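You operate a simulated robot arm through the tools that you are given. There is no shell and no other tool.

The job below is to be done with a simulated robot arm. You get a single attempt, and the scene is never put back.

## Task
Measure 60 ml of peppercorns and tip them into the crank mill.
Fine: fill the measuring cup to its line from the pepper jar; jar back with its lid on, cup back. Set down upright: pepper jar, measuring cup.

Only the result counts: the job must be done as asked and must still hold three seconds after the hand-in. Knocking over, shifting, dropping, spilling or breaking anything else fails it. Lids that push on must go on centred and level and be pressed home; caps that screw on are set level and turned clockwise until they are tight.

## Robot
A 6-joint arm with a two-finger parallel gripper, fixed in place. Base frame: the origin is on the floor under the middle of its stand, x ahead of it, y to its left, z up; the work surface is at about z = 900. Units: mm, rad, N and s.
With the tool pointing down near the work surface it reaches from about 240 to 660 mm from the base axis. Its first joint turns from -1.152 to 1.152 rad. Payload 2.9 kg.
The TCP is the grasp point between the finger pads, 30 mm short of the fingertips. In the tool frame z runs along the fingers and y along their closing line. The gripper opens to 110 mm. The fingers are 20 mm wide and 10 mm thick; the gripper's body (48 by 112 mm) begins 55 mm behind the TCP.
Orientation is that of the tool frame in the base frame, as a unit quaternion [w, x, y, z]. With the fingers straight down and closing along the base's y, the tool's x points along the base's -x, its y along +y and its z along -z.

## Interface
- The arm moves only by the tool servo_tool. Its argument "steps" is a list of rows, each a list of 2 entries, a list of its own where there are three numbers: the shift along the base's x, y, z in units of 500 mm (1.0 is 500 mm), then the turn, a rotation vector about the base's x, y, z in units of 45 degrees (1.0 is 45 degrees). In form: [[[x, y, z], [ax, ay, az]], ...]. A call has 1 to 20 rows; each row is the pose to reach, as a shift and turn from the pose commanded when the call began. "grip" is the gripper command, from -1 (shut) to 1 (fully open), values between in proportion, set as the call begins (left out, the last holds). A call with a number of a shift or a turn outside -1 to 1 is refused whole. Each row takes 0.2 s and may step no farther than 50 mm and 0.15 rad from the row before; otherwise, or with a gripper value out of range, the whole call is refused. A pose out of reach is approached as far as the arm can. The call stops where the force on the tool passes 90 N (or 10 N more than at its start, if that is more) or the arm is blocked; 0.2 s more then pass. Each finger travels about 108 mm/s and halts on what it meets, pressing with about 39 N; the grip force reading is that of the motor and also rises with nothing between the fingers. The clock runs only during rows and for 0.2 s after the last one: add rows that repeat a pose to give the fingers time. The reply holds the time, the measured pose of the TCP, the force on the tool along the base axes, the opening and the grip force, in the units named above and with some noise, with the torque about the TCP (base axes, N m) and any sound that the robot's microphone picked up.
- Cameras (640 x 400 px; columns grow to the right, rows downward): "scene" is fixed at [93.6, 438, 1366.4]; the picture's right is [-0.64, -0.77, 0.00], its down [-0.51, 0.42, -0.76] and it looks along [0.58, -0.48, -0.65] (base axes); focal length 214 px, centre (320, 200). "wrist" rides on the gripper at [72, 17, -103] in the tool frame; the picture's right is [-0.23, 0.97, 0.00], its down [-0.76, -0.18, -0.62] and it looks along [-0.61, -0.14, 0.78] (tool axes); focal length 222 px, centre (320, 200). There is no depth. A picture from a camera that has moved, and an enlarged one, comes with that camera's place and axes in the base frame and with its lens. The place of the scene camera against the robot may be out by one fixed shift of up to 25 mm in any direction.
- camera(camera): a new picture of that camera. The clock stands still meanwhile.
- enlarge(camera, box): a new picture of the part [left, top, right, bottom] of that camera's present view, enlarged. The clock stands still meanwhile.
- job_done(): hands the job in; it is judged then, once.

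Nothing tells you positions but the pictures and the camera data. Unless the task says otherwise, let go and move clear before handing in.

The tools are called after "Emit:" as a command line: name --argument value ..., lists and objects as JSON in quotes. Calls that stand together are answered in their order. servo_tool: Moves the arm, as the interface text tells. Its arguments: {"type":"object","properties":{"steps":{"type":"array","items":{"type":"array"}},"grip":{"type":"number"}},"required":["steps"]} The other tools are called the same way: camera (camera) takes a picture; enlarge (camera, box) takes an enlarged picture of a part of a camera's view; job_done () hands the job in.

At the start:

```text
t: 0.0
eef_pos: [384.6, 49.5, 1265.6]
orientation: [0.0, 0.001, 1.0, 0.0]
contact_force: [-0.4, -0.6, -0.4]
wrist_torque: [0.03, 0.0, -0.04]
opening: 110.0
grip_force: 0.0
```

scene: 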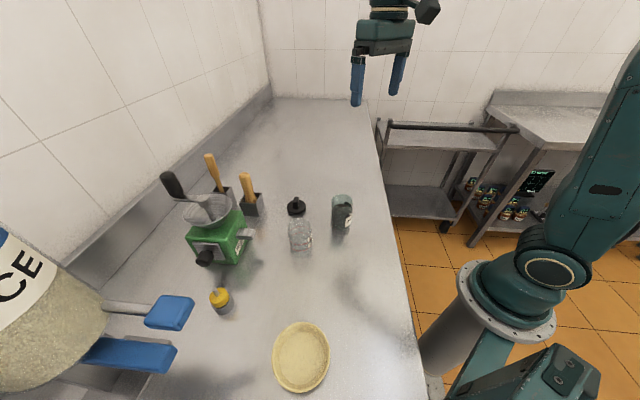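
wrist: 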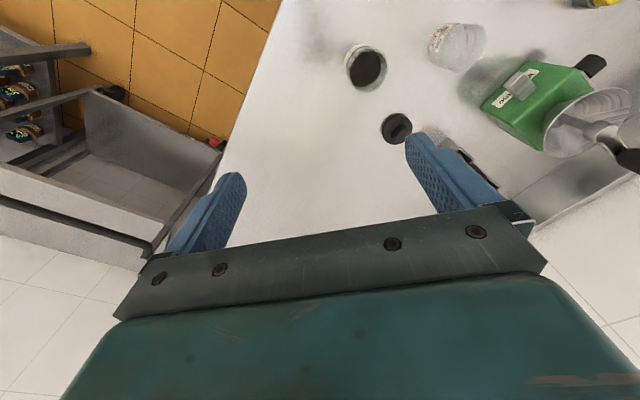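

I see a green crank mill with a funnel, a clear cup/jar, a dark-content jar and a lid on a counter. I'll look closer at everything before moving.

Emit:
enlarge --camera "scene" --box '[260, 170, 380, 270]'

Emit:
enlarge --camera "scene" --box '[140, 130, 280, 330]'

Emit:
enlarge --camera "wrist" --box '[320, 0, 500, 150]'

Emit:
enlarge --camera "wrist" --box '[440, 0, 640, 200]'

```text
4.00 times, centred on (320, 220) of scene
camera zoom: at [93.6, 438.0, 1366.4], right [-0.64, -0.77, 0.0], down [-0.51, 0.42, -0.76], along [0.58, -0.48, -0.65], focal length 858 px, centre (320, 120)
```

zoom: 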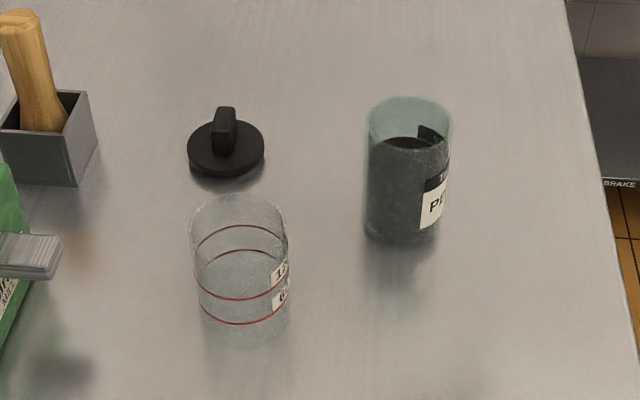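

```text
2.00 times, centred on (210, 230) of scene
camera zoom: at [93.6, 438.0, 1366.4], right [-0.64, -0.77, 0.0], down [-0.51, 0.42, -0.76], along [0.58, -0.48, -0.65], focal length 429 px, centre (540, 140)
```

zoom: 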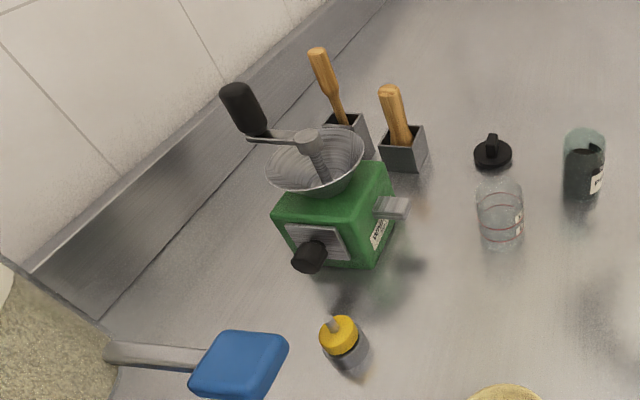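

```text
2.67 times, centred on (410, 75) of wrist
camera zoom: at [311.2, 65.1, 1368.8], right [0.23, 0.97, 0.0], down [0.76, -0.18, 0.62], along [0.61, -0.14, -0.78], focal length 592 px, centre (80, 533)
```

zoom: 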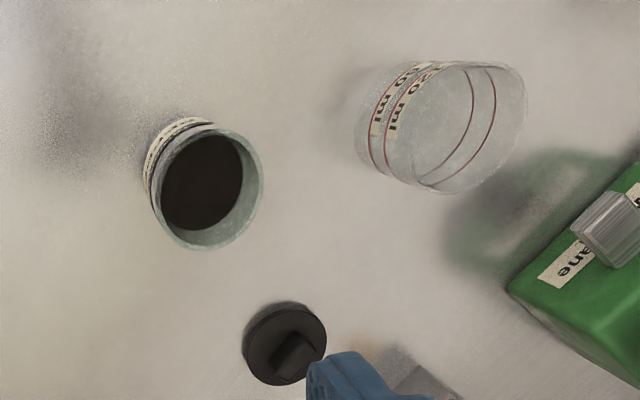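

```text
2.00 times, centred on (540, 100) of wrist
camera zoom: at [311.2, 65.1, 1368.8], right [0.23, 0.97, 0.0], down [0.76, -0.18, 0.62], along [0.61, -0.14, -0.78], focal length 444 px, centre (-120, 400)
```

zoom: 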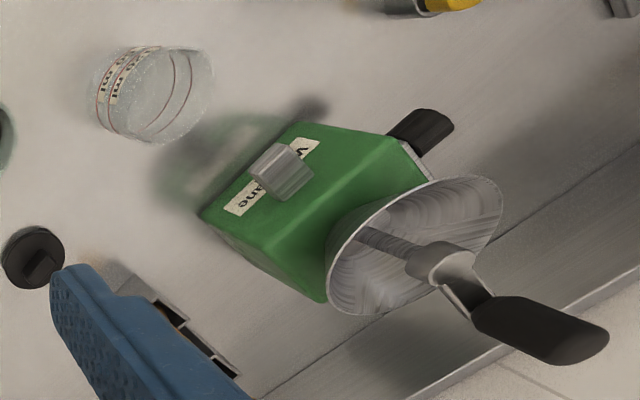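

I take the jar to be near (390,130), the cup near (389,265), the lid near (519,185) and the mill hopper near (489,390). Next I'll shift the hand for a closer wrist view of the jar and cup.

Emit:
servo_tool --steps '[[[-0.0425, 0.05, -0.03], [0, 0, 0]], [[-0.085, 0.1, -0.06], [0, 0, 0]], [[-0.1275, 0.15, -0.09], [0, 0, 0]], [[-0.17, 0.2, -0.12], [0, 0, 0]], [[-0.2, 0.25, -0.15], [0, 0, 0]], [[-0.2, 0.3, -0.18], [0, 0, 0]]]'

Emit:
camera --camera "wrist"

Emit:
camera --camera "scene"

```text
t: 1.4
eef_pos: [283.0, 199.2, 1176.7]
orientation: [0.0, 0.0, 1.0, 0.0]
contact_force: [-0.3, 0.1, -0.1]
wrist_torque: [0.0, -0.01, 0.0]
opening: 110.0
grip_force: 0.0
```

```text
taken
camera wrist: at [210.0, 215.2, 1279.1], right [0.23, 0.97, 0.0], down [0.76, -0.18, 0.62], along [0.61, -0.14, -0.78], focal length 222 px, centre (320, 200)
```

wrist: 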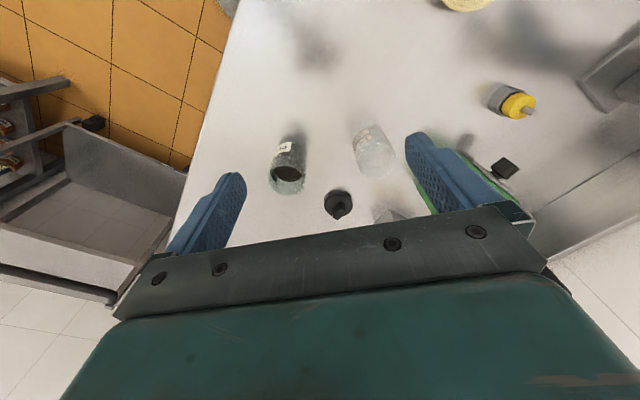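

```text
taken
```

scene: 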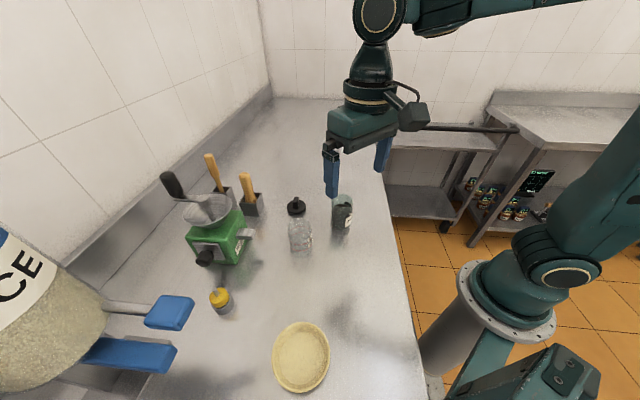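

Emit:
enlarge --camera "wrist" --box '[250, 110, 410, 225]'

Emit:
enlarge --camera "wrist" --box '[260, 120, 320, 200]'

Emit:
enlarge --camera "wrist" --box '[340, 110, 410, 190]'

```text
3.48 times, centred on (330, 168) of wrist
camera zoom: at [210.0, 215.2, 1279.1], right [0.23, 0.97, 0.0], down [0.76, -0.18, 0.62], along [0.61, -0.14, -0.78], focal length 773 px, centre (285, 313)
```

zoom: 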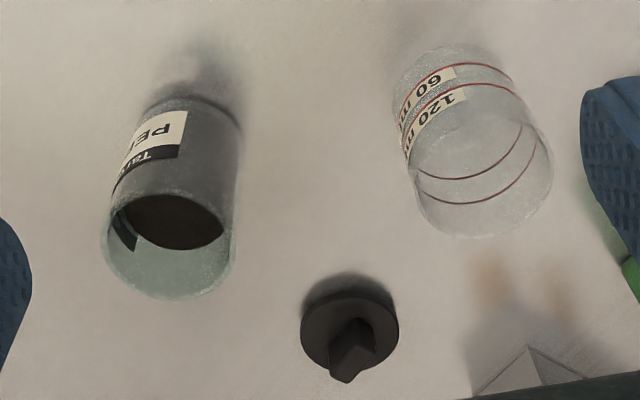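

```text
5.00 times, centred on (290, 160) of wrist
camera zoom: at [210.0, 215.2, 1279.1], right [0.23, 0.97, 0.0], down [0.76, -0.18, 0.62], along [0.61, -0.14, -0.78], focal length 1111 px, centre (470, 400)
```

zoom: 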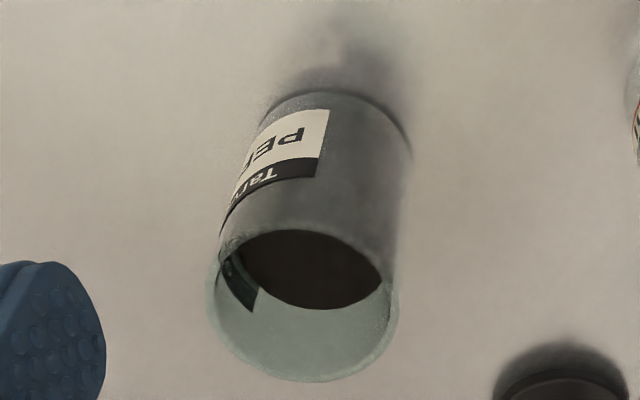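

```text
5.00 times, centred on (375, 150) of wrist
camera zoom: at [210.0, 215.2, 1279.1], right [0.23, 0.97, 0.0], down [0.76, -0.18, 0.62], along [0.61, -0.14, -0.78], focal length 1111 px, centre (45, 450)
```

zoom: 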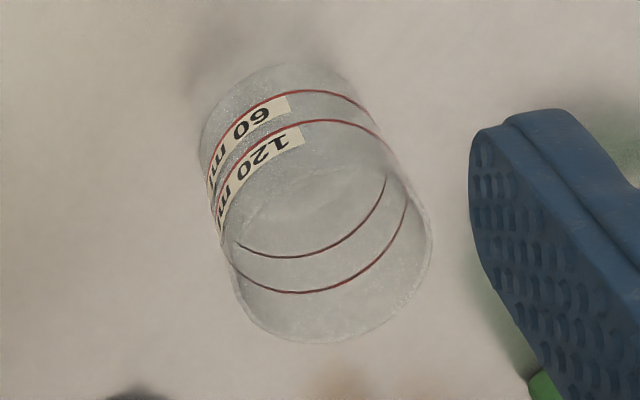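

Emit:
enlarge --camera "wrist" --box '[349, 118, 399, 183]'

Emit:
enlarge --camera "wrist" --box '[320, 180, 360, 225]'

Emit:
enlarge --camera "scene" --box '[280, 190, 320, 255]'

Emit:
enlarge --camera "scene" --box '[320, 180, 370, 245]'

Emit:
enlarge --camera "scene" --box '[150, 140, 270, 280]'

```text
6.15 times, centred on (374, 150) of wrist
camera zoom: at [210.0, 215.2, 1279.1], right [0.23, 0.97, 0.0], down [0.76, -0.18, 0.62], along [0.61, -0.14, -0.78], focal length 1367 px, centre (-12, 505)
```

zoom: 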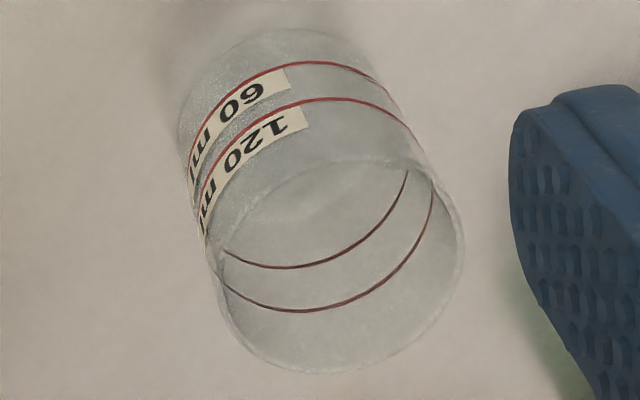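

```text
8.89 times, centred on (340, 202) of wrist
camera zoom: at [210.0, 215.2, 1279.1], right [0.23, 0.97, 0.0], down [0.76, -0.18, 0.62], along [0.61, -0.14, -0.78], focal length 1974 px, centre (142, 178)
```

zoom: 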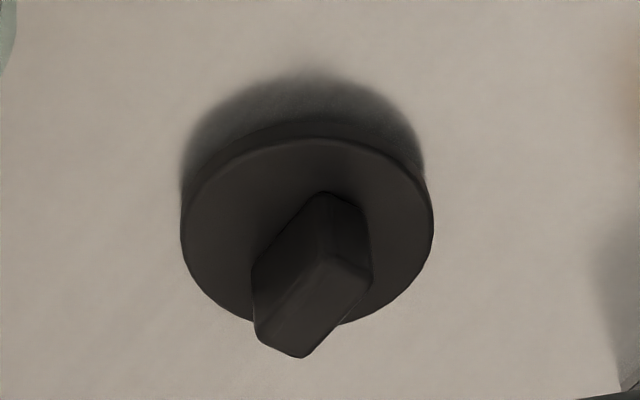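

```text
6.15 times, centred on (300, 222) of scene
camera zoom: at [93.6, 437.9, 1366.4], right [-0.64, -0.77, 0.0], down [-0.51, 0.42, -0.76], along [0.58, -0.48, -0.65], focal length 1320 px, centre (443, 62)
```

zoom: 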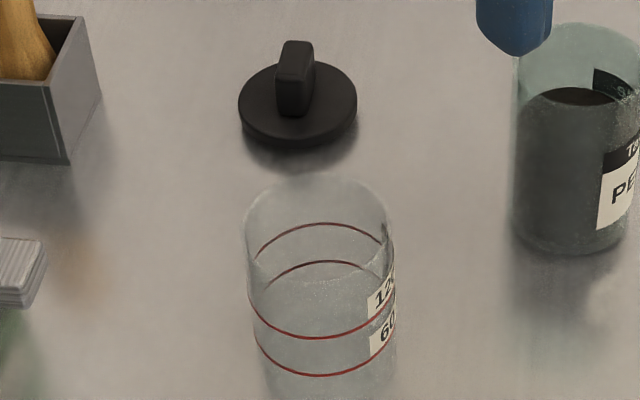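

```text
6.15 times, centred on (345, 212) of scene
camera zoom: at [93.6, 437.9, 1366.4], right [-0.64, -0.77, 0.0], down [-0.51, 0.42, -0.76], along [0.58, -0.48, -0.65], focal length 1320 px, centre (166, 123)
```

zoom: 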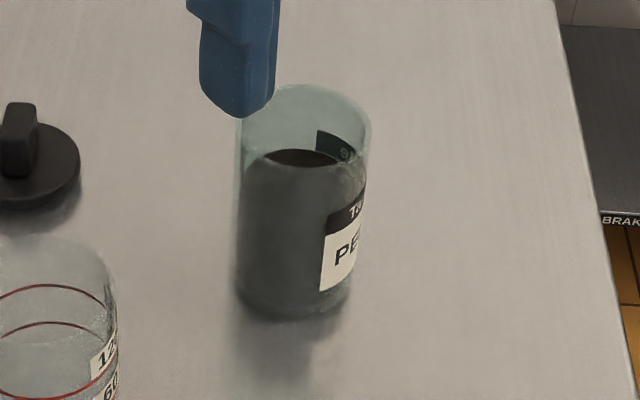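

```text
2.86 times, centred on (210, 210) of scene
camera zoom: at [93.6, 437.9, 1366.4], right [-0.64, -0.77, 0.0], down [-0.51, 0.42, -0.76], along [0.58, -0.48, -0.65], focal length 613 px, centre (634, 171)
```

zoom: 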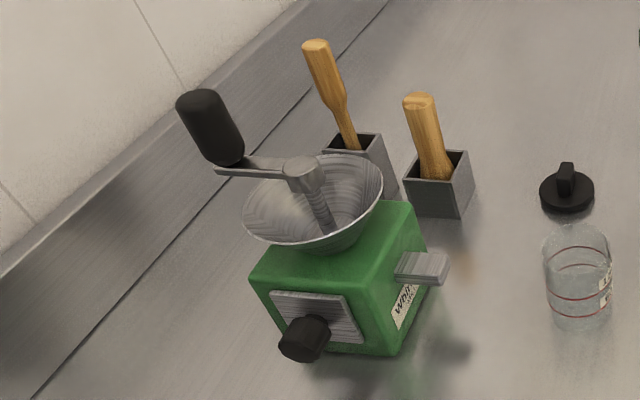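

The jar (rim plain, about Ø60) sits near (382,122), rim at z≈997; the cup's lower red line is the 60 ml one; the lid is a disc with a fin at (521,184). I'll move up to free space and spin the hand so the camera ends up on top, for a later side grasp.

Emit:
servo_tool --steps '[[[0.015, -0.03, 0.01], [0, 0, -0.166]], [[0.03, -0.06, 0.02], [0, 0, -0.333]], [[0.045, -0.09, 0.03], [0, 0, -0.5]], [[0.06, -0.12, 0.04], [0, 0, -0.666]], [[0.08, -0.15, 0.05], [0, 0, -0.833]], [[0.1, -0.18, 0.05], [0, 0, -1.0]]]'

Emit:
servo_tool --steps '[[[0, 0, 0], [0, 0, -0.166]], [[0, 0, 0], [0, 0, -0.333]], [[0, 0, 0], [0, 0, -0.5]], [[0, 0, 0], [0, 0, -0.666]], [[0, 0, 0], [0, 0, -0.833]], [[0, 0, 0], [0, 0, -1.0]]]'

Emit:
servo_tool --steps '[[[0, 0, 0], [0, 0, -0.166]], [[0, 0, 0], [0, 0, -0.333]], [[0, 0, 0], [0, 0, -0.5]], [[0, 0, 0], [0, 0, -0.666]], [[0, 0, 0], [0, 0, -0.833]], [[0, 0, 0], [0, 0, -1.0]]]'

Emit:
camera --camera "scene"

Emit:
camera --camera "wrist"

```text
t: 2.8
eef_pos: [335.2, 107.0, 1200.5]
orientation: [-0.001, 0.384, 0.923, 0.0]
contact_force: [0.0, -0.2, 0.8]
wrist_torque: [-0.01, -0.04, 0.01]
opening: 109.9
grip_force: 0.2
```

```text
t: 4.2
eef_pos: [334.6, 109.6, 1202.1]
orientation: [0.0, 0.708, 0.706, 0.0]
contact_force: [0.3, 0.7, -0.2]
wrist_torque: [0.0, -0.02, 0.0]
opening: 109.8
grip_force: 0.1
```

```text
t: 5.6
eef_pos: [334.2, 108.8, 1201.9]
orientation: [0.0, 0.925, 0.38, 0.0]
contact_force: [0.1, 0.2, 0.4]
wrist_torque: [-0.02, -0.02, 0.0]
opening: 110.0
grip_force: 0.0
```

```text
taken
```

scene: 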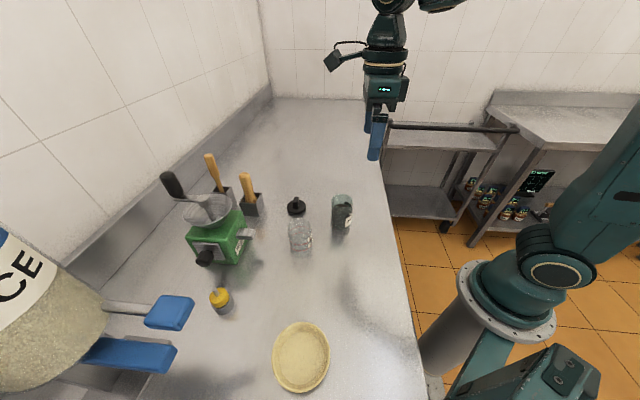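

```text
taken
camera wrist: at [397.1, 147.3, 1304.3], right [0.53, -0.85, 0.0], down [-0.67, -0.41, 0.62], along [-0.53, -0.33, -0.78], focal length 222 px, centre (320, 200)
```

wrist: 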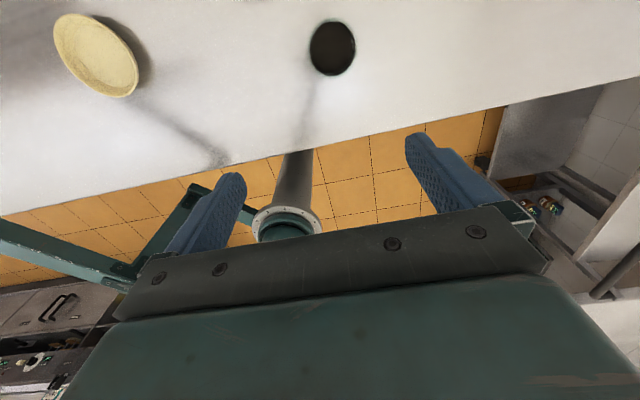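

Emit:
enlarge --camera "wrist" --box '[300, 12, 365, 82]'

```text
5.71 times, centred on (332, 47) of wrist
camera zoom: at [397.1, 147.3, 1304.3], right [0.53, -0.85, 0.0], down [-0.67, -0.41, 0.62], along [-0.53, -0.33, -0.78], focal length 1269 px, centre (249, 1074)
```

zoom: 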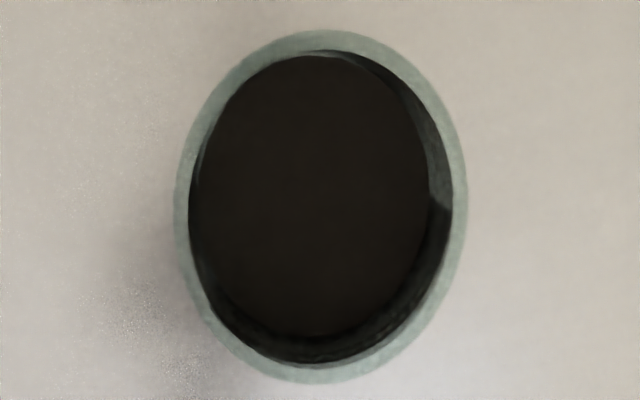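

The jar's axis is at about (384,122.5), diameter about 59, confirmed from above. Now I'll test pitching the tool toward horizontal, heading 45°, in free air.

Emit:
servo_tool --steps '[[[0.02, 0.02, 0.0], [0.117, -0.117, 0]], [[0.04, 0.04, 0.0], [0.235, -0.235, 0]], [[0.06, 0.06, 0], [0.353, -0.353, 0]], [[0.08, 0.08, 0], [0.471, -0.471, 0]], [[0.1, 0.1, 0], [0.589, -0.589, 0]], [[0.12, 0.12, 0], [0.707, -0.707, 0]]]'

Emit:
camera --camera "scene"

Emit:
camera --camera "wrist"

```text
t: 7.0
eef_pos: [393.6, 168.6, 1200.8]
orientation: [-0.146, 0.854, 0.353, 0.355]
contact_force: [-0.6, 0.5, 0.1]
wrist_torque: [0.0, 0.02, 0.01]
opening: 110.1
grip_force: 0.1
```

```text
taken
```

scene: 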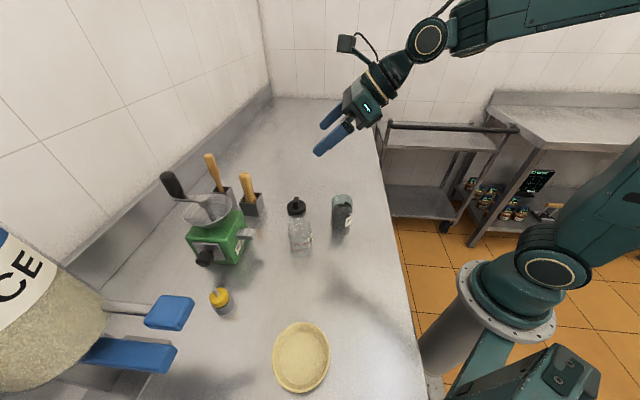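

```text
taken
camera wrist: at [390.0, 140.8, 1324.5], right [0.58, -0.8, -0.16], down [-0.82, -0.57, -0.1], along [-0.01, 0.19, -0.98], focal length 222 px, centre (320, 200)
```

wrist: 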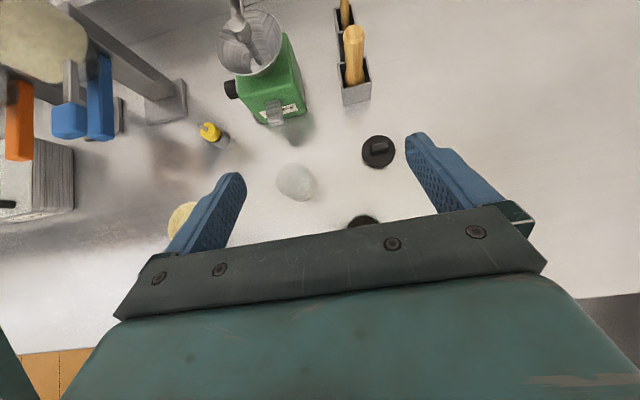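

Emit:
enlarge --camera "wrist" --box '[265, 150, 325, 210]'

Emit:
enlarge --camera "wrist" --box '[355, 125, 405, 175]'

Emit:
enlarge --camera "wrist" --box '[200, 0, 330, 130]'

```text
6.67 times, centred on (295, 180) of wrist
camera zoom: at [390.0, 140.8, 1324.5], right [0.58, -0.8, -0.16], down [-0.82, -0.57, -0.1], along [-0.01, 0.19, -0.98], focal length 1481 px, centre (487, 333)
```

zoom: 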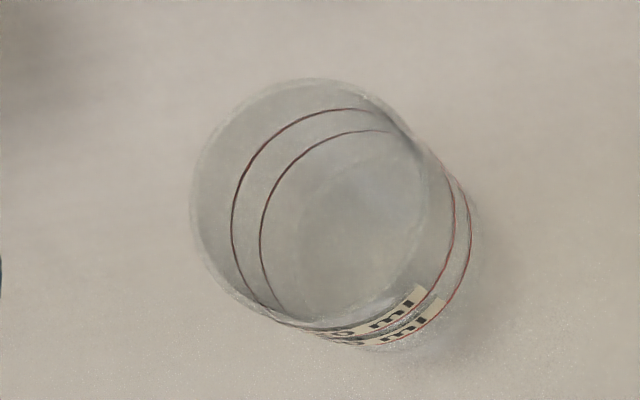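

```text
8.00 times, centred on (380, 150) of wrist
camera zoom: at [390.0, 140.8, 1324.5], right [0.58, -0.8, -0.16], down [-0.82, -0.57, -0.1], along [-0.01, 0.19, -0.98], focal length 1777 px, centre (-160, 600)
```

zoom: 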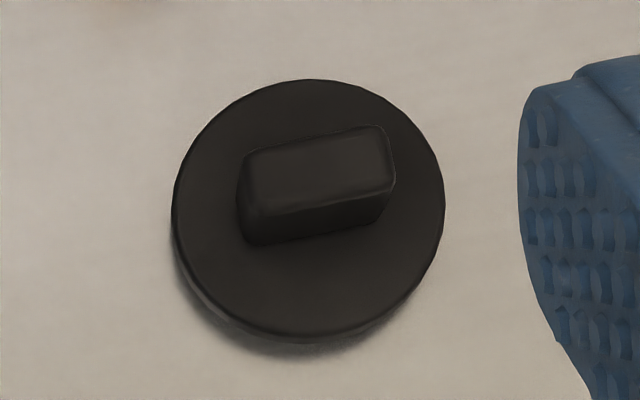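

```text
3.08 times, centred on (265, 65) of wrist
camera zoom: at [390.0, 140.8, 1324.5], right [0.58, -0.8, -0.16], down [-0.82, -0.57, -0.1], along [-0.01, 0.19, -0.98], focal length 684 px, centre (489, 615)
```

zoom: 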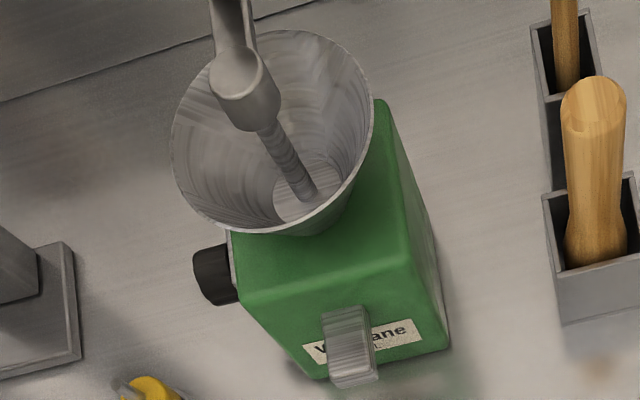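

The view from here shows the cup at about (387,261) with its rim near z 980, the lid at (521,182) with its fin running along −45°, and the hopper centre near (514,417) with its rim near z 1040. I'll go above the jar with the tool pitched 30° below horizontal to test reach.

Emit:
servo_tool --steps '[[[-0.005, -0.023, -0.05], [0.059, -0.059, 0]], [[-0.01, -0.046, -0.1], [0.118, -0.118, 0]], [[-0.015, -0.069, -0.15], [0.177, -0.177, 0]], [[-0.0192, -0.0922, -0.2], [0.2357, -0.2357, 0]], [[-0.0192, -0.0922, -0.2], [0.2357, -0.2357, 0]]]'

Emit:
camera --camera "scene"

Emit:
camera --camera "wrist"

```text
t: 8.2
eef_pos: [384.9, 123.8, 1101.6]
orientation: [-0.192, 0.8, 0.331, 0.462]
contact_force: [-1.0, 0.1, 0.0]
wrist_torque: [0.01, 0.01, 0.0]
opening: 109.8
grip_force: 0.0
```

```text
taken
```

scene: 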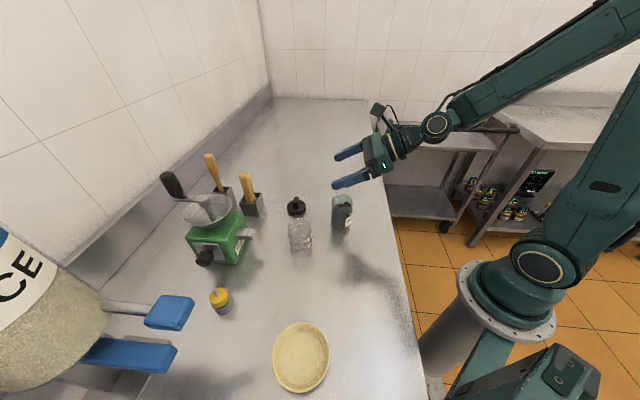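

```text
taken
camera wrist: at [358.1, 74.2, 1215.1], right [0.61, -0.77, -0.2], down [-0.78, -0.52, -0.35], along [0.16, 0.36, -0.92], focal length 222 px, centre (320, 200)
```

wrist: 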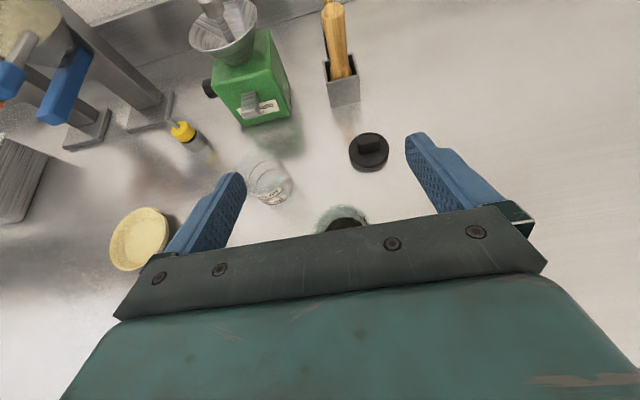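

Emit:
enlarge --camera "wrist" --box '[240, 145, 300, 215]'

Emit:
enlarge --camera "wrist" --box '[180, 0, 300, 130]'

Emit:
enlarge --camera "wrist" --box '[310, 120, 400, 240]'

```text
5.71 times, centred on (270, 180) of wrist
camera zoom: at [358.1, 74.2, 1215.1], right [0.61, -0.77, -0.2], down [-0.78, -0.52, -0.35], along [0.16, 0.36, -0.92], focal length 1269 px, centre (606, 314)
```

zoom: 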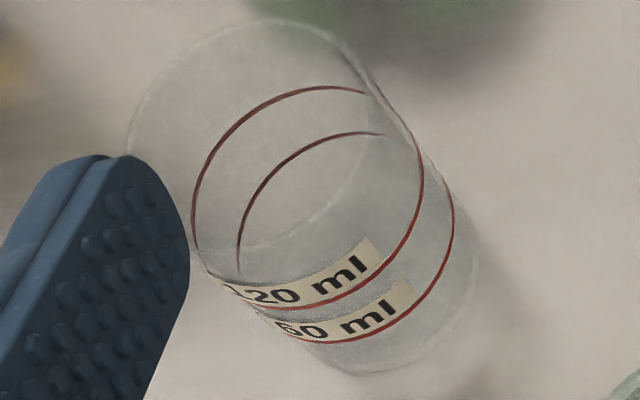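

```text
3.08 times, centred on (240, 65) of wrist
camera zoom: at [358.1, 74.2, 1215.1], right [0.61, -0.77, -0.2], down [-0.78, -0.52, -0.35], along [0.16, 0.36, -0.92], focal length 684 px, centre (566, 615)
```

zoom: 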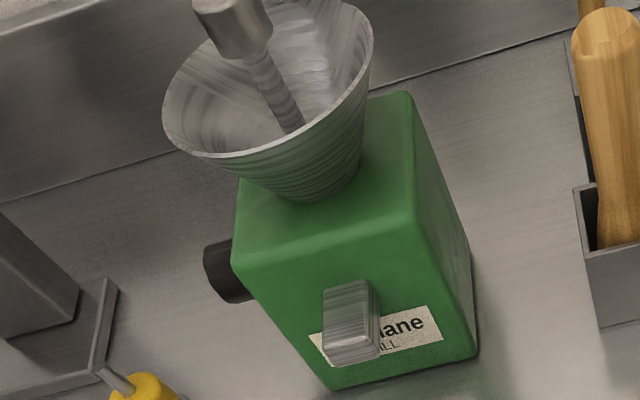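

```text
3.33 times, centred on (355, 180) of wrist
camera zoom: at [358.1, 74.2, 1215.1], right [0.61, -0.77, -0.2], down [-0.78, -0.52, -0.35], along [0.16, 0.36, -0.92], focal length 740 px, centre (203, 267)
```

zoom: 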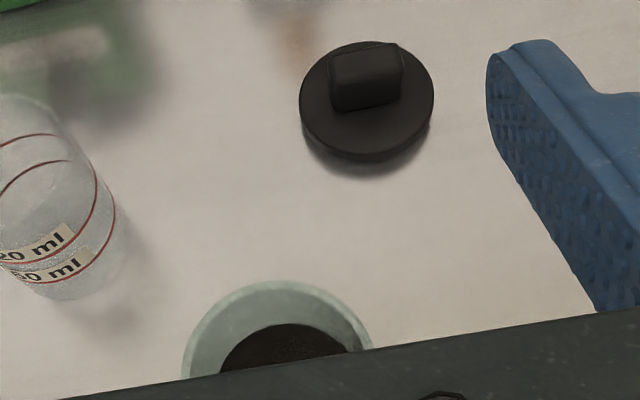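

The reach is fine, and the cup is confirmed at (386,260). Now I'll descend vertically with the fingers straddling the jar.

Emit:
servo_tool --steps '[[[0, -0.002, -0.07], [0, 0, 0]], [[-0.001, -0.002, -0.14], [0, 0, 0]], [[-0.001, -0.002, -0.2], [0, 0, 0]], [[-0.001, -0.002, -0.25], [0, 0, 0]], [[-0.001, -0.002, -0.288], [0, 0, 0]]]'

Emit:
camera --camera "wrist"

Emit:
enlarge --camera "scene" --box '[290, 110, 450, 250]'

```text
t: 9.4
eef_pos: [383.6, 123.5, 957.3]
orientation: [-0.191, 0.801, 0.331, 0.461]
contact_force: [0.3, -0.3, 0.1]
wrist_torque: [0.01, -0.01, 0.01]
opening: 110.2
grip_force: 0.0
```

```text
taken
camera wrist: at [356.6, 73.1, 1072.2], right [0.61, -0.77, -0.2], down [-0.78, -0.53, -0.35], along [0.16, 0.36, -0.92], focal length 222 px, centre (320, 200)
```

wrist: 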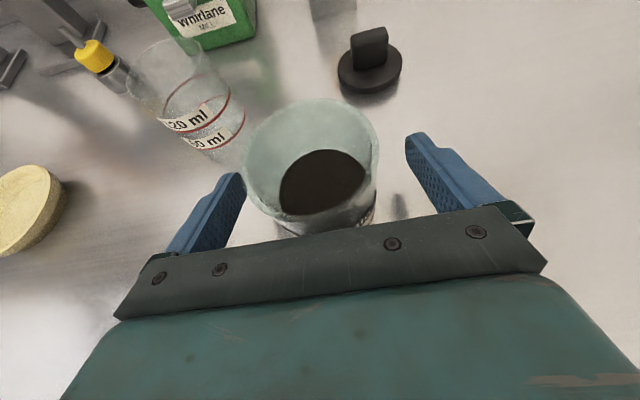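

```text
2.86 times, centred on (370, 180) of scene
camera zoom: at [93.6, 438.0, 1366.4], right [-0.64, -0.77, 0.0], down [-0.51, 0.42, -0.76], along [0.58, -0.48, -0.65], focal length 613 px, centre (177, 257)
```

zoom: 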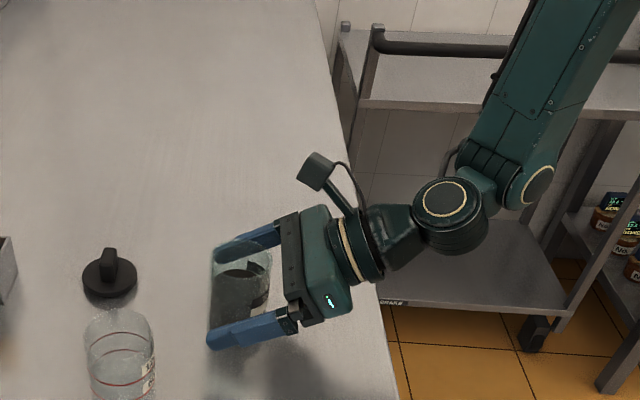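

Emit:
enlarge --camera "wrist" --box '[220, 80, 420, 240]'

```text
2.50 times, centred on (320, 160) of wrist
camera zoom: at [356.6, 73.1, 1072.2], right [0.61, -0.77, -0.2], down [-0.78, -0.53, -0.35], along [0.16, 0.36, -0.92], focal length 555 px, centre (320, 300)
```

zoom: 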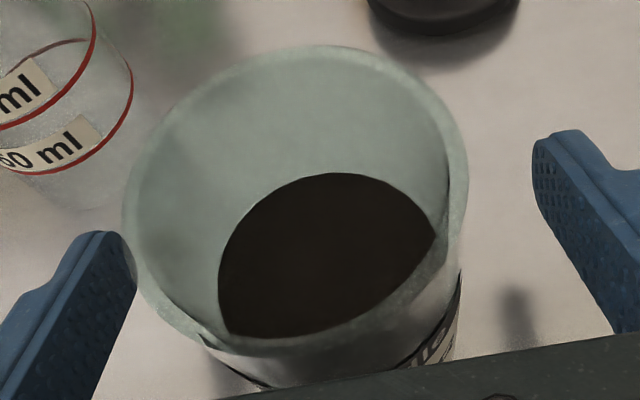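

The jar is centred between the pads within about 1 mm, with its pepper level roughly half-way up. I'll close on the jar and check.

Emit:
servo_tool --steps '[[[0, 0, 0], [0, 0, 0]], [[0, 0, 0], [0, 0, 0]], [[0, 0, 0], [0, 0, 0]], [[0, 0, 0], [0, 0, 0]]]' --grip -1

Emit:
enlarge --camera "wrist" --box '[180, 60, 480, 260]'

```text
t: 10.4
eef_pos: [383.5, 124.4, 958.1]
orientation: [-0.191, 0.8, 0.331, 0.462]
contact_force: [1.0, 0.1, 0.7]
wrist_torque: [0.0, -0.08, -0.01]
opening: 58.9
grip_force: 39.0
```

```text
2.00 times, centred on (330, 160) of wrist
camera zoom: at [356.8, 73.1, 1072.3], right [0.61, -0.77, -0.2], down [-0.78, -0.53, -0.35], along [0.16, 0.36, -0.92], focal length 444 px, centre (300, 280)
```

zoom: 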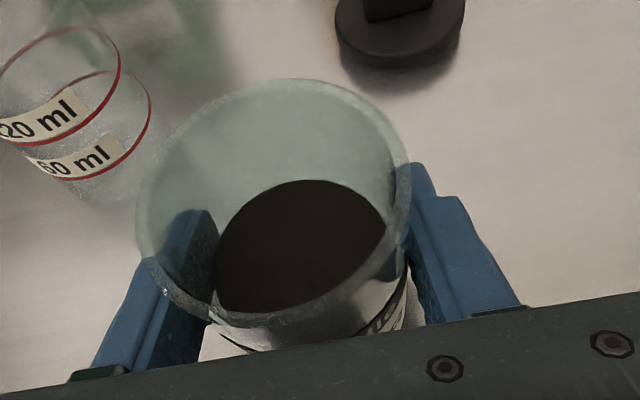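

The grip holds at 58.9 mm. Now I'll lift the jar straight up.

Emit:
servo_tool --steps '[[[0, 0, 0.02], [0, 0, 0]], [[0, 0, 0.08], [0, 0, 0]], [[0, 0, 0.15], [0, 0, 0]], [[0, 0, 0.22], [0, 0, 0]], [[0, 0, 0.284], [0, 0, 0]]]'

Emit:
camera --camera "wrist"

Emit:
camera --camera "scene"

```text
t: 11.6
eef_pos: [385.9, 122.2, 1099.5]
orientation: [-0.191, 0.801, 0.331, 0.462]
contact_force: [0.0, -0.6, -1.7]
wrist_torque: [0.02, -0.03, 0.01]
opening: 59.2
grip_force: 38.9
```

```text
taken
camera wrist: at [358.9, 72.1, 1213.8], right [0.61, -0.77, -0.2], down [-0.78, -0.53, -0.35], along [0.16, 0.36, -0.92], focal length 222 px, centre (320, 200)
```

wrist: 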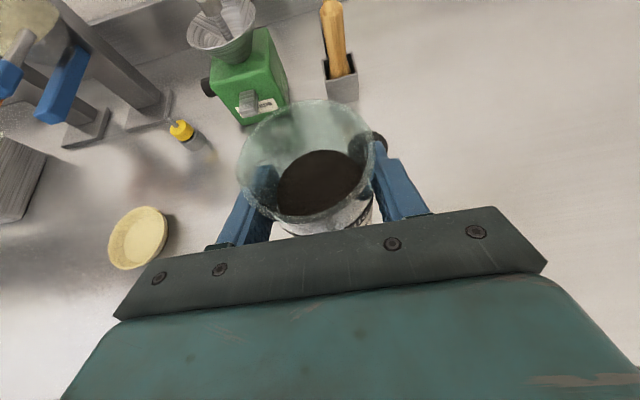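

```text
taken
```

scene: 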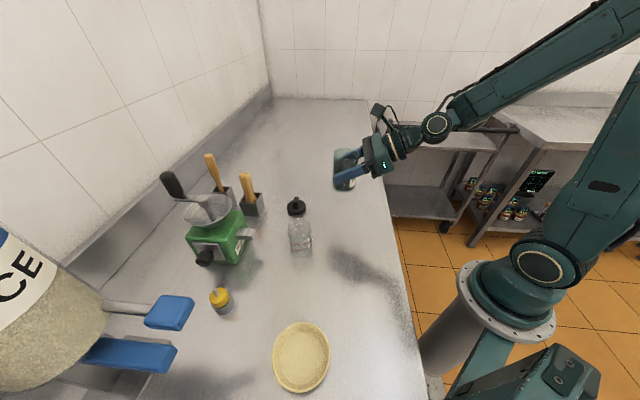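

The jar is up and held. Next I'll carry it to the right of the cup, tilting to 45° toward the cup while still high, which is below any flow angle.

Emit:
servo_tool --steps '[[[0.0136, 0.0305, -0.009], [-0.118, -0.118, 0]], [[0.0271, 0.061, -0.0177], [-0.236, -0.236, 0]], [[0.0407, 0.0915, -0.0265], [-0.3535, -0.3535, 0]], [[0.0543, 0.122, -0.0353], [-0.471, -0.471, 0]], [[0.0678, 0.1525, -0.0442], [-0.589, -0.589, 0]], [[0.0814, 0.183, -0.053], [-0.707, -0.707, 0]]]'

Emit:
camera --camera "wrist"

Emit:
enlarge --camera "scene" --box '[240, 120, 420, 270]'

```text
t: 13.0
eef_pos: [425.8, 213.7, 1073.3]
orientation: [0.13, 0.666, 0.483, 0.553]
contact_force: [-0.1, -0.1, -2.0]
wrist_torque: [0.05, 0.04, 0.01]
opening: 58.9
grip_force: 38.5
```

```text
taken
camera wrist: at [337.4, 225.5, 1165.4], right [0.5, -0.67, 0.55], down [-0.57, -0.74, -0.37], along [0.65, -0.12, -0.75], focal length 222 px, centre (320, 200)
```

wrist: 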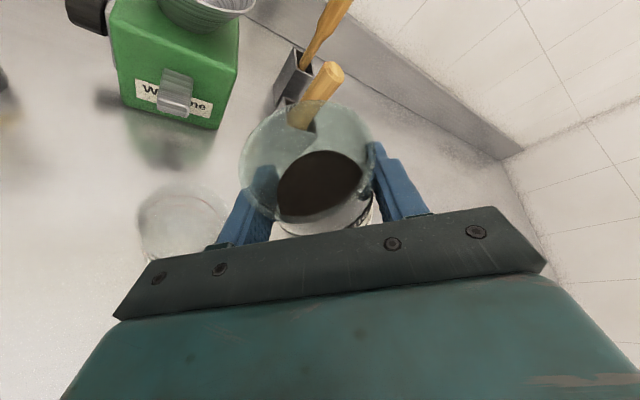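

```text
2.67 times, centred on (330, 195) of scene
camera zoom: at [93.6, 438.0, 1366.4], right [-0.64, -0.77, 0.0], down [-0.51, 0.42, -0.76], along [0.58, -0.48, -0.65], focal length 572 px, centre (293, 213)
```

zoom: 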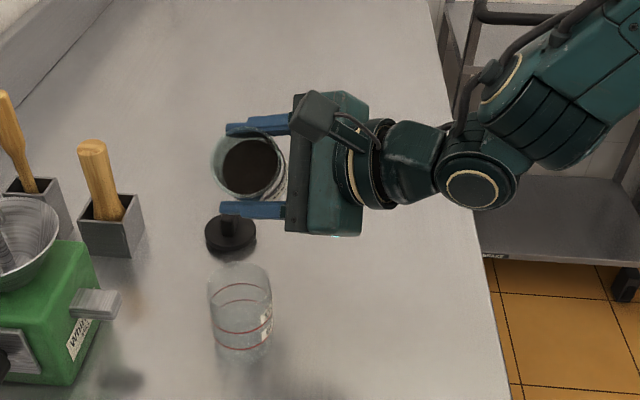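

The jar is tilted 45° with its lip above the cup and nothing flowing. I'll tilt to 60° and lower so the lip is about 40 mm above the cup rim.

Emit:
servo_tool --steps '[[[0, 0, 0], [-0.118, -0.118, 0]], [[0, 0, 0], [-0.236, -0.236, 0]], [[0, 0, -0.047], [-0.236, -0.236, 0]], [[0, 0, -0.094], [-0.236, -0.236, 0]]]'

Emit:
camera --camera "wrist"

Emit:
enlarge --camera "scene" --box '[260, 140, 380, 260]'

```text
t: 14.0
eef_pos: [424.4, 214.8, 1025.7]
orientation: [0.234, 0.598, 0.517, 0.566]
contact_force: [0.3, -0.8, -1.5]
wrist_torque: [0.01, 0.01, 0.0]
opening: 58.9
grip_force: 38.8
```

```text
taken
camera wrist: at [321.1, 240.2, 1096.5], right [0.38, -0.55, 0.74], down [-0.5, -0.8, -0.33], along [0.78, -0.25, -0.58], focal length 222 px, centre (320, 200)
```

wrist: 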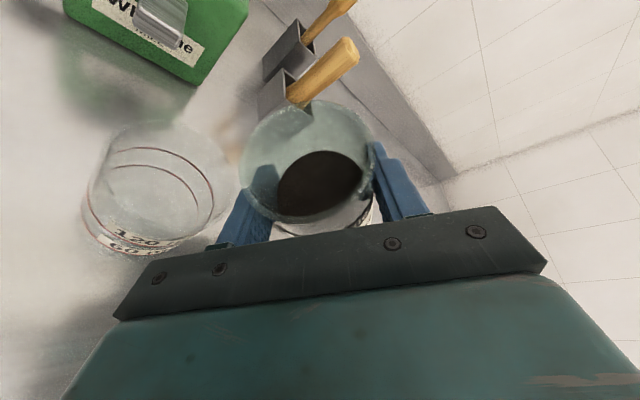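

```text
3.33 times, centred on (320, 200) of scene
camera zoom: at [93.6, 438.0, 1366.4], right [-0.64, -0.77, 0.0], down [-0.51, 0.42, -0.76], along [0.58, -0.48, -0.65], focal length 715 px, centre (320, 200)
```

zoom: 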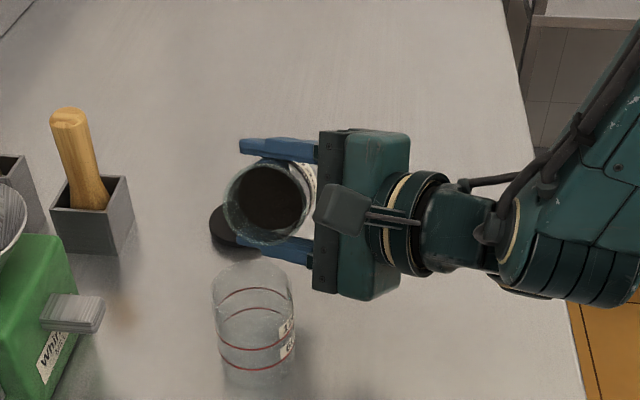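

Geometry checks out: the lip sits over the cup about 12 mm right of its centre. I'll tilt in small steps about the lip and watch for flow.

Emit:
servo_tool --steps '[[[-0.001, 0.001, 0.003], [-0.0786, -0.0786, 0]], [[-0.0026, 0.0026, 0.0068], [-0.1571, -0.1571, 0]]]'

Emit:
enlarge --camera "scene" --box '[280, 170, 340, 250]'

Emit:
enlarge --camera "wrist" --box '[60, 80, 400, 260]'

```text
t: 14.6
eef_pos: [426.7, 214.8, 1032.8]
orientation: [0.302, 0.546, 0.538, 0.567]
contact_force: [-0.5, 0.0, -2.4]
wrist_torque: [-0.02, -0.01, 0.02]
opening: 59.1
grip_force: 39.3
out of reach, approached as far as the arm can: row 2
```

```text
5.00 times, centred on (310, 210) of scene
camera zoom: at [93.6, 438.0, 1366.4], right [-0.64, -0.77, 0.0], down [-0.51, 0.42, -0.76], along [0.58, -0.48, -0.65], focal length 1072 px, centre (370, 150)
```

zoom: 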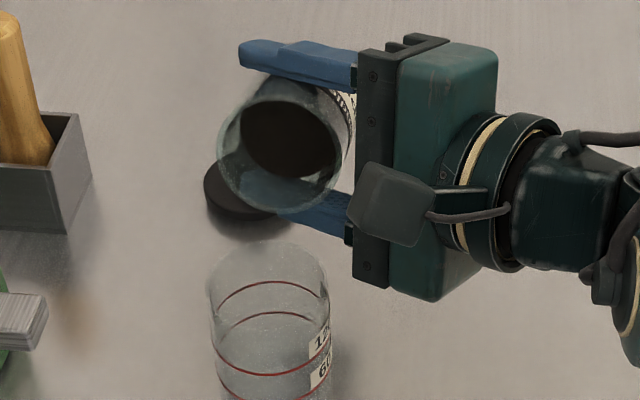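

```text
1.88 times, centred on (230, 170) of wrist
camera zoom: at [317.0, 249.6, 1087.7], right [0.29, -0.44, 0.85], down [-0.46, -0.84, -0.28], along [0.84, -0.31, -0.45], focal length 418 px, centre (489, 256)
```

zoom: 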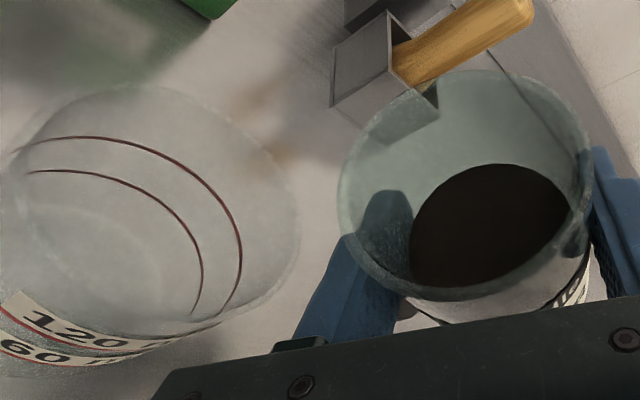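

The arm reports a reach limit at 70° in this posture and nothing has flowed yet. I'll look at the arm posture before choosing a different heading.

Emit:
camera --camera "scene"

Emit:
enlarge --camera "scene" --box '[300, 0, 640, 400]'

```text
taken
```

scene: 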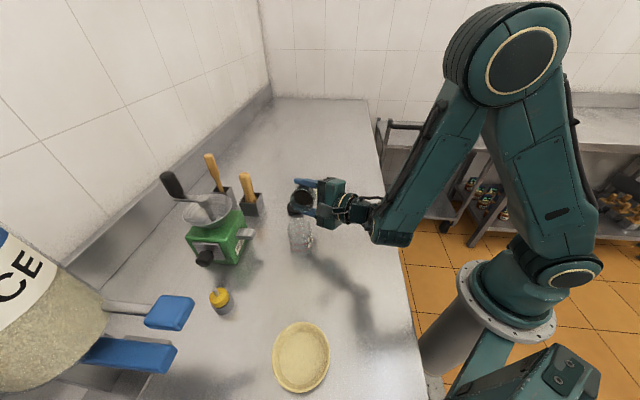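

```text
1.00 times, centred on (470, 200) of scene (not enlarged: the box is as wide or as high as the picture)
camera zoom: at [93.6, 438.0, 1366.4], right [-0.64, -0.77, 0.0], down [-0.51, 0.42, -0.76], along [0.58, -0.48, -0.65], focal length 214 px, centre (170, 200)
```

zoom: 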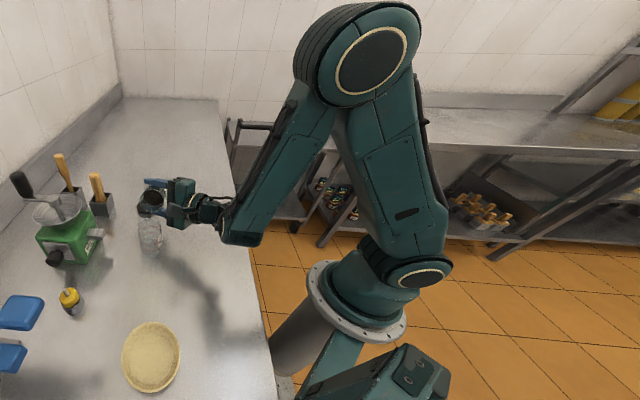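

The arm is a folded elbow posture with the wrist too near the base, so I'll back out, raise, and use a heading of 90° instead, with the hand coming from −y, which keeps the wrist farther out.

Emit:
servo_tool --steps '[[[0, 0, 0.005], [0.098, 0.098, 0]], [[0, 0, 0.03], [0.196, 0.196, 0]], [[0, 0, 0.07], [0.294, 0.294, 0]], [[0, 0, 0.12], [0.3928, 0.3928, 0]]]'

```text
t: 15.6
eef_pos: [425.5, 213.7, 1093.3]
orientation: [0.129, 0.666, 0.484, 0.553]
contact_force: [-0.2, 0.0, -2.2]
wrist_torque: [0.0, 0.06, -0.03]
opening: 59.1
grip_force: 38.6
```

Emit:
servo_tool --steps '[[[0.007, 0.014, 0], [0, 0, 0.166]], [[0.014, 0.028, 0], [0, 0, 0.333]], [[0.021, 0.042, 0], [0, 0, 0.5]], [[0.028, 0.056, 0], [0, 0, 0.666]], [[0.035, 0.07, 0], [0, 0, 0.833]], [[0.0412, 0.0826, 0], [0, 0, 1.0]], [[0.0412, 0.0826, 0], [0, 0, 1.0]]]'

Emit:
camera --camera "scene"

Emit:
camera --camera "wrist"

```text
t: 17.2
eef_pos: [448.8, 256.3, 1092.6]
orientation: [-0.092, 0.43, 0.701, 0.561]
contact_force: [0.4, -0.6, -2.4]
wrist_torque: [0.04, 0.01, 0.02]
opening: 58.9
grip_force: 38.5
```

```text
taken
```

scene: 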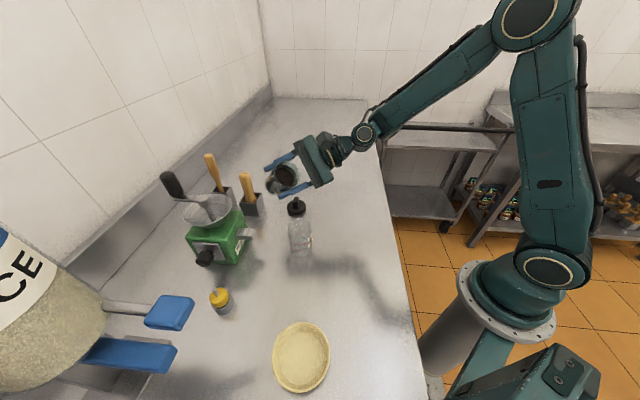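

```text
taken
camera wrist: at [378.5, 202.6, 1185.3], right [0.83, -0.11, 0.55], down [0.12, -0.92, -0.37], along [0.55, 0.37, -0.75], focal length 222 px, centre (320, 200)
```

wrist: 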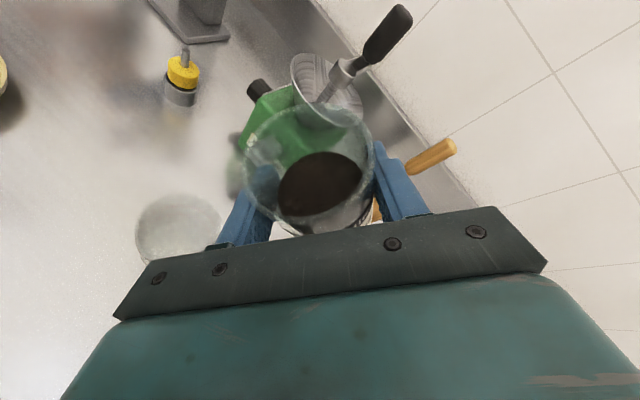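

Heading 90° gives a comfortable posture and the jar is tilted exactly 45° toward the cup. Now I'll tilt to 60° and lower over the cup.

Emit:
servo_tool --steps '[[[-0.001, 0, -0.01], [0, -0.166, 0]], [[-0.002, -0.001, -0.03], [0, -0.333, 0]], [[-0.0024, -0.0016, -0.085], [0, -0.333, 0]], [[-0.0024, -0.0016, -0.134], [0, -0.333, 0]]]'

Emit:
enlarge --camera "scene" --box '[260, 150, 360, 260]'

Emit:
camera --camera "wrist"

```text
t: 18.2
eef_pos: [448.0, 255.6, 1024.6]
orientation: [0.0, 0.354, 0.707, 0.613]
contact_force: [0.7, -0.2, -2.2]
wrist_torque: [0.0, 0.05, 0.0]
opening: 58.8
grip_force: 39.3
```

```text
3.64 times, centred on (310, 205) of scene
camera zoom: at [93.6, 438.0, 1366.4], right [-0.64, -0.77, 0.0], down [-0.51, 0.42, -0.76], along [0.58, -0.48, -0.65], focal length 780 px, centre (356, 182)
```

zoom: 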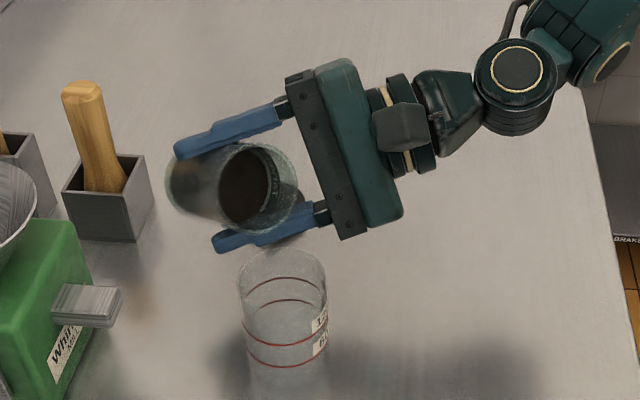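

```text
taken
camera wrist: at [356.0, 201.4, 1095.9], right [0.66, -0.11, 0.75], down [0.21, -0.92, -0.33], along [0.72, 0.37, -0.58], focal length 222 px, centre (320, 200)
```

wrist: 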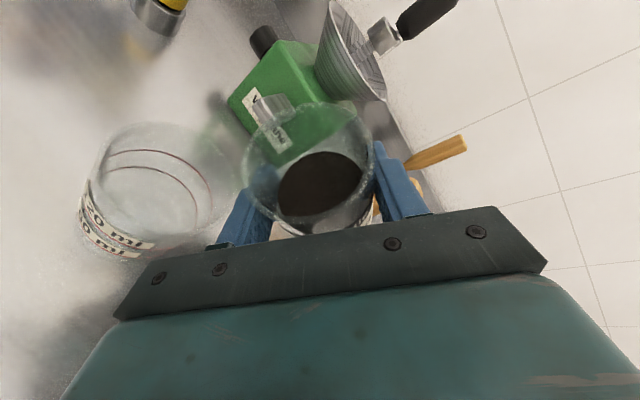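

Emit:
enlarge --camera "wrist" --box '[60, 90, 260, 270]'

```text
2.22 times, centred on (160, 180) of wrist
camera zoom: at [356.0, 201.4, 1095.9], right [0.66, -0.11, 0.75], down [0.21, -0.92, -0.33], along [0.72, 0.37, -0.58], focal length 494 px, centre (676, 244)
```

zoom: 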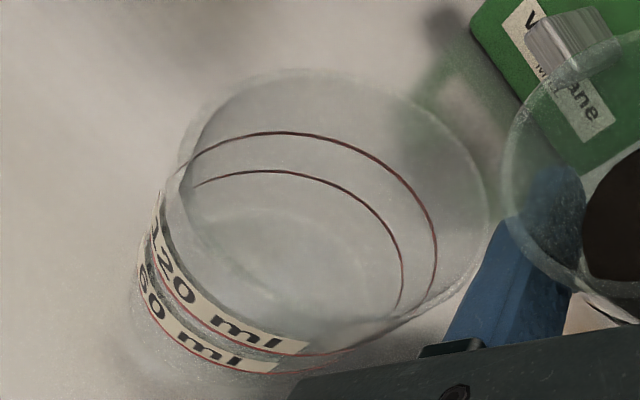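

The lip is about 13 mm right of the cup's centre and 40 mm above its rim. I'll tilt to 70° about the lip.

Emit:
servo_tool --steps '[[[-0.003, 0, 0.004], [0, -0.111, 0]], [[-0.006, 0, 0.008], [0, -0.222, 0]], [[-0.006, 0, 0.008], [0, -0.222, 0]]]'

Emit:
enlarge --camera "scene" --box '[270, 170, 350, 250]'

Emit:
enlarge --camera "wrist" --box '[60, 80, 400, 260]'

```text
t: 19.0
eef_pos: [445.4, 254.2, 1028.6]
orientation: [0.062, 0.298, 0.705, 0.641]
contact_force: [-0.5, -0.4, -2.4]
wrist_torque: [-0.02, 0.07, 0.01]
opening: 58.9
grip_force: 39.2
```

```text
5.00 times, centred on (310, 210) of scene
camera zoom: at [93.6, 438.0, 1366.4], right [-0.64, -0.77, 0.0], down [-0.51, 0.42, -0.76], along [0.58, -0.48, -0.65], focal length 1072 px, centre (370, 150)
```

zoom: 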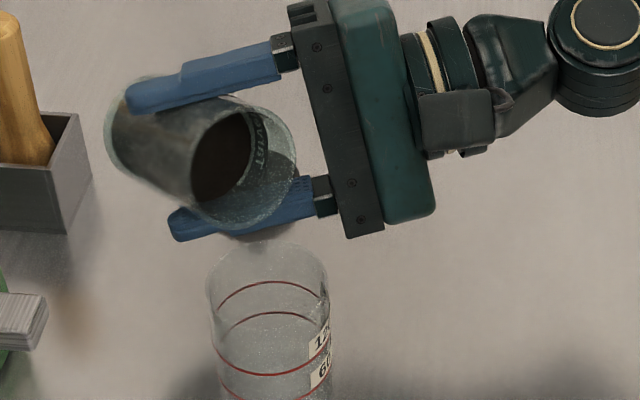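

```text
1.88 times, centred on (230, 170) of wrist
camera zoom: at [341.0, 201.1, 1083.6], right [0.52, -0.11, 0.85], down [0.27, -0.92, -0.29], along [0.81, 0.37, -0.45], focal length 418 px, centre (489, 256)
```

zoom: 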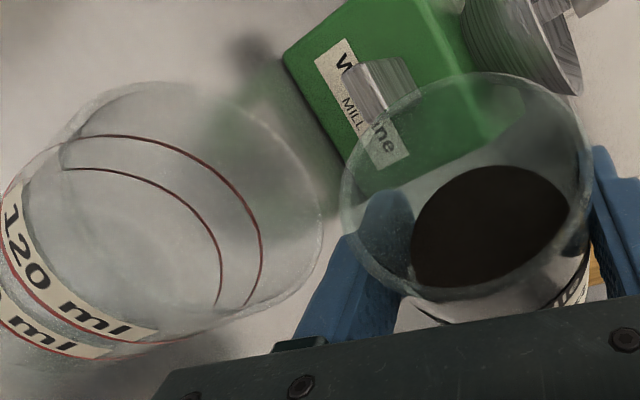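

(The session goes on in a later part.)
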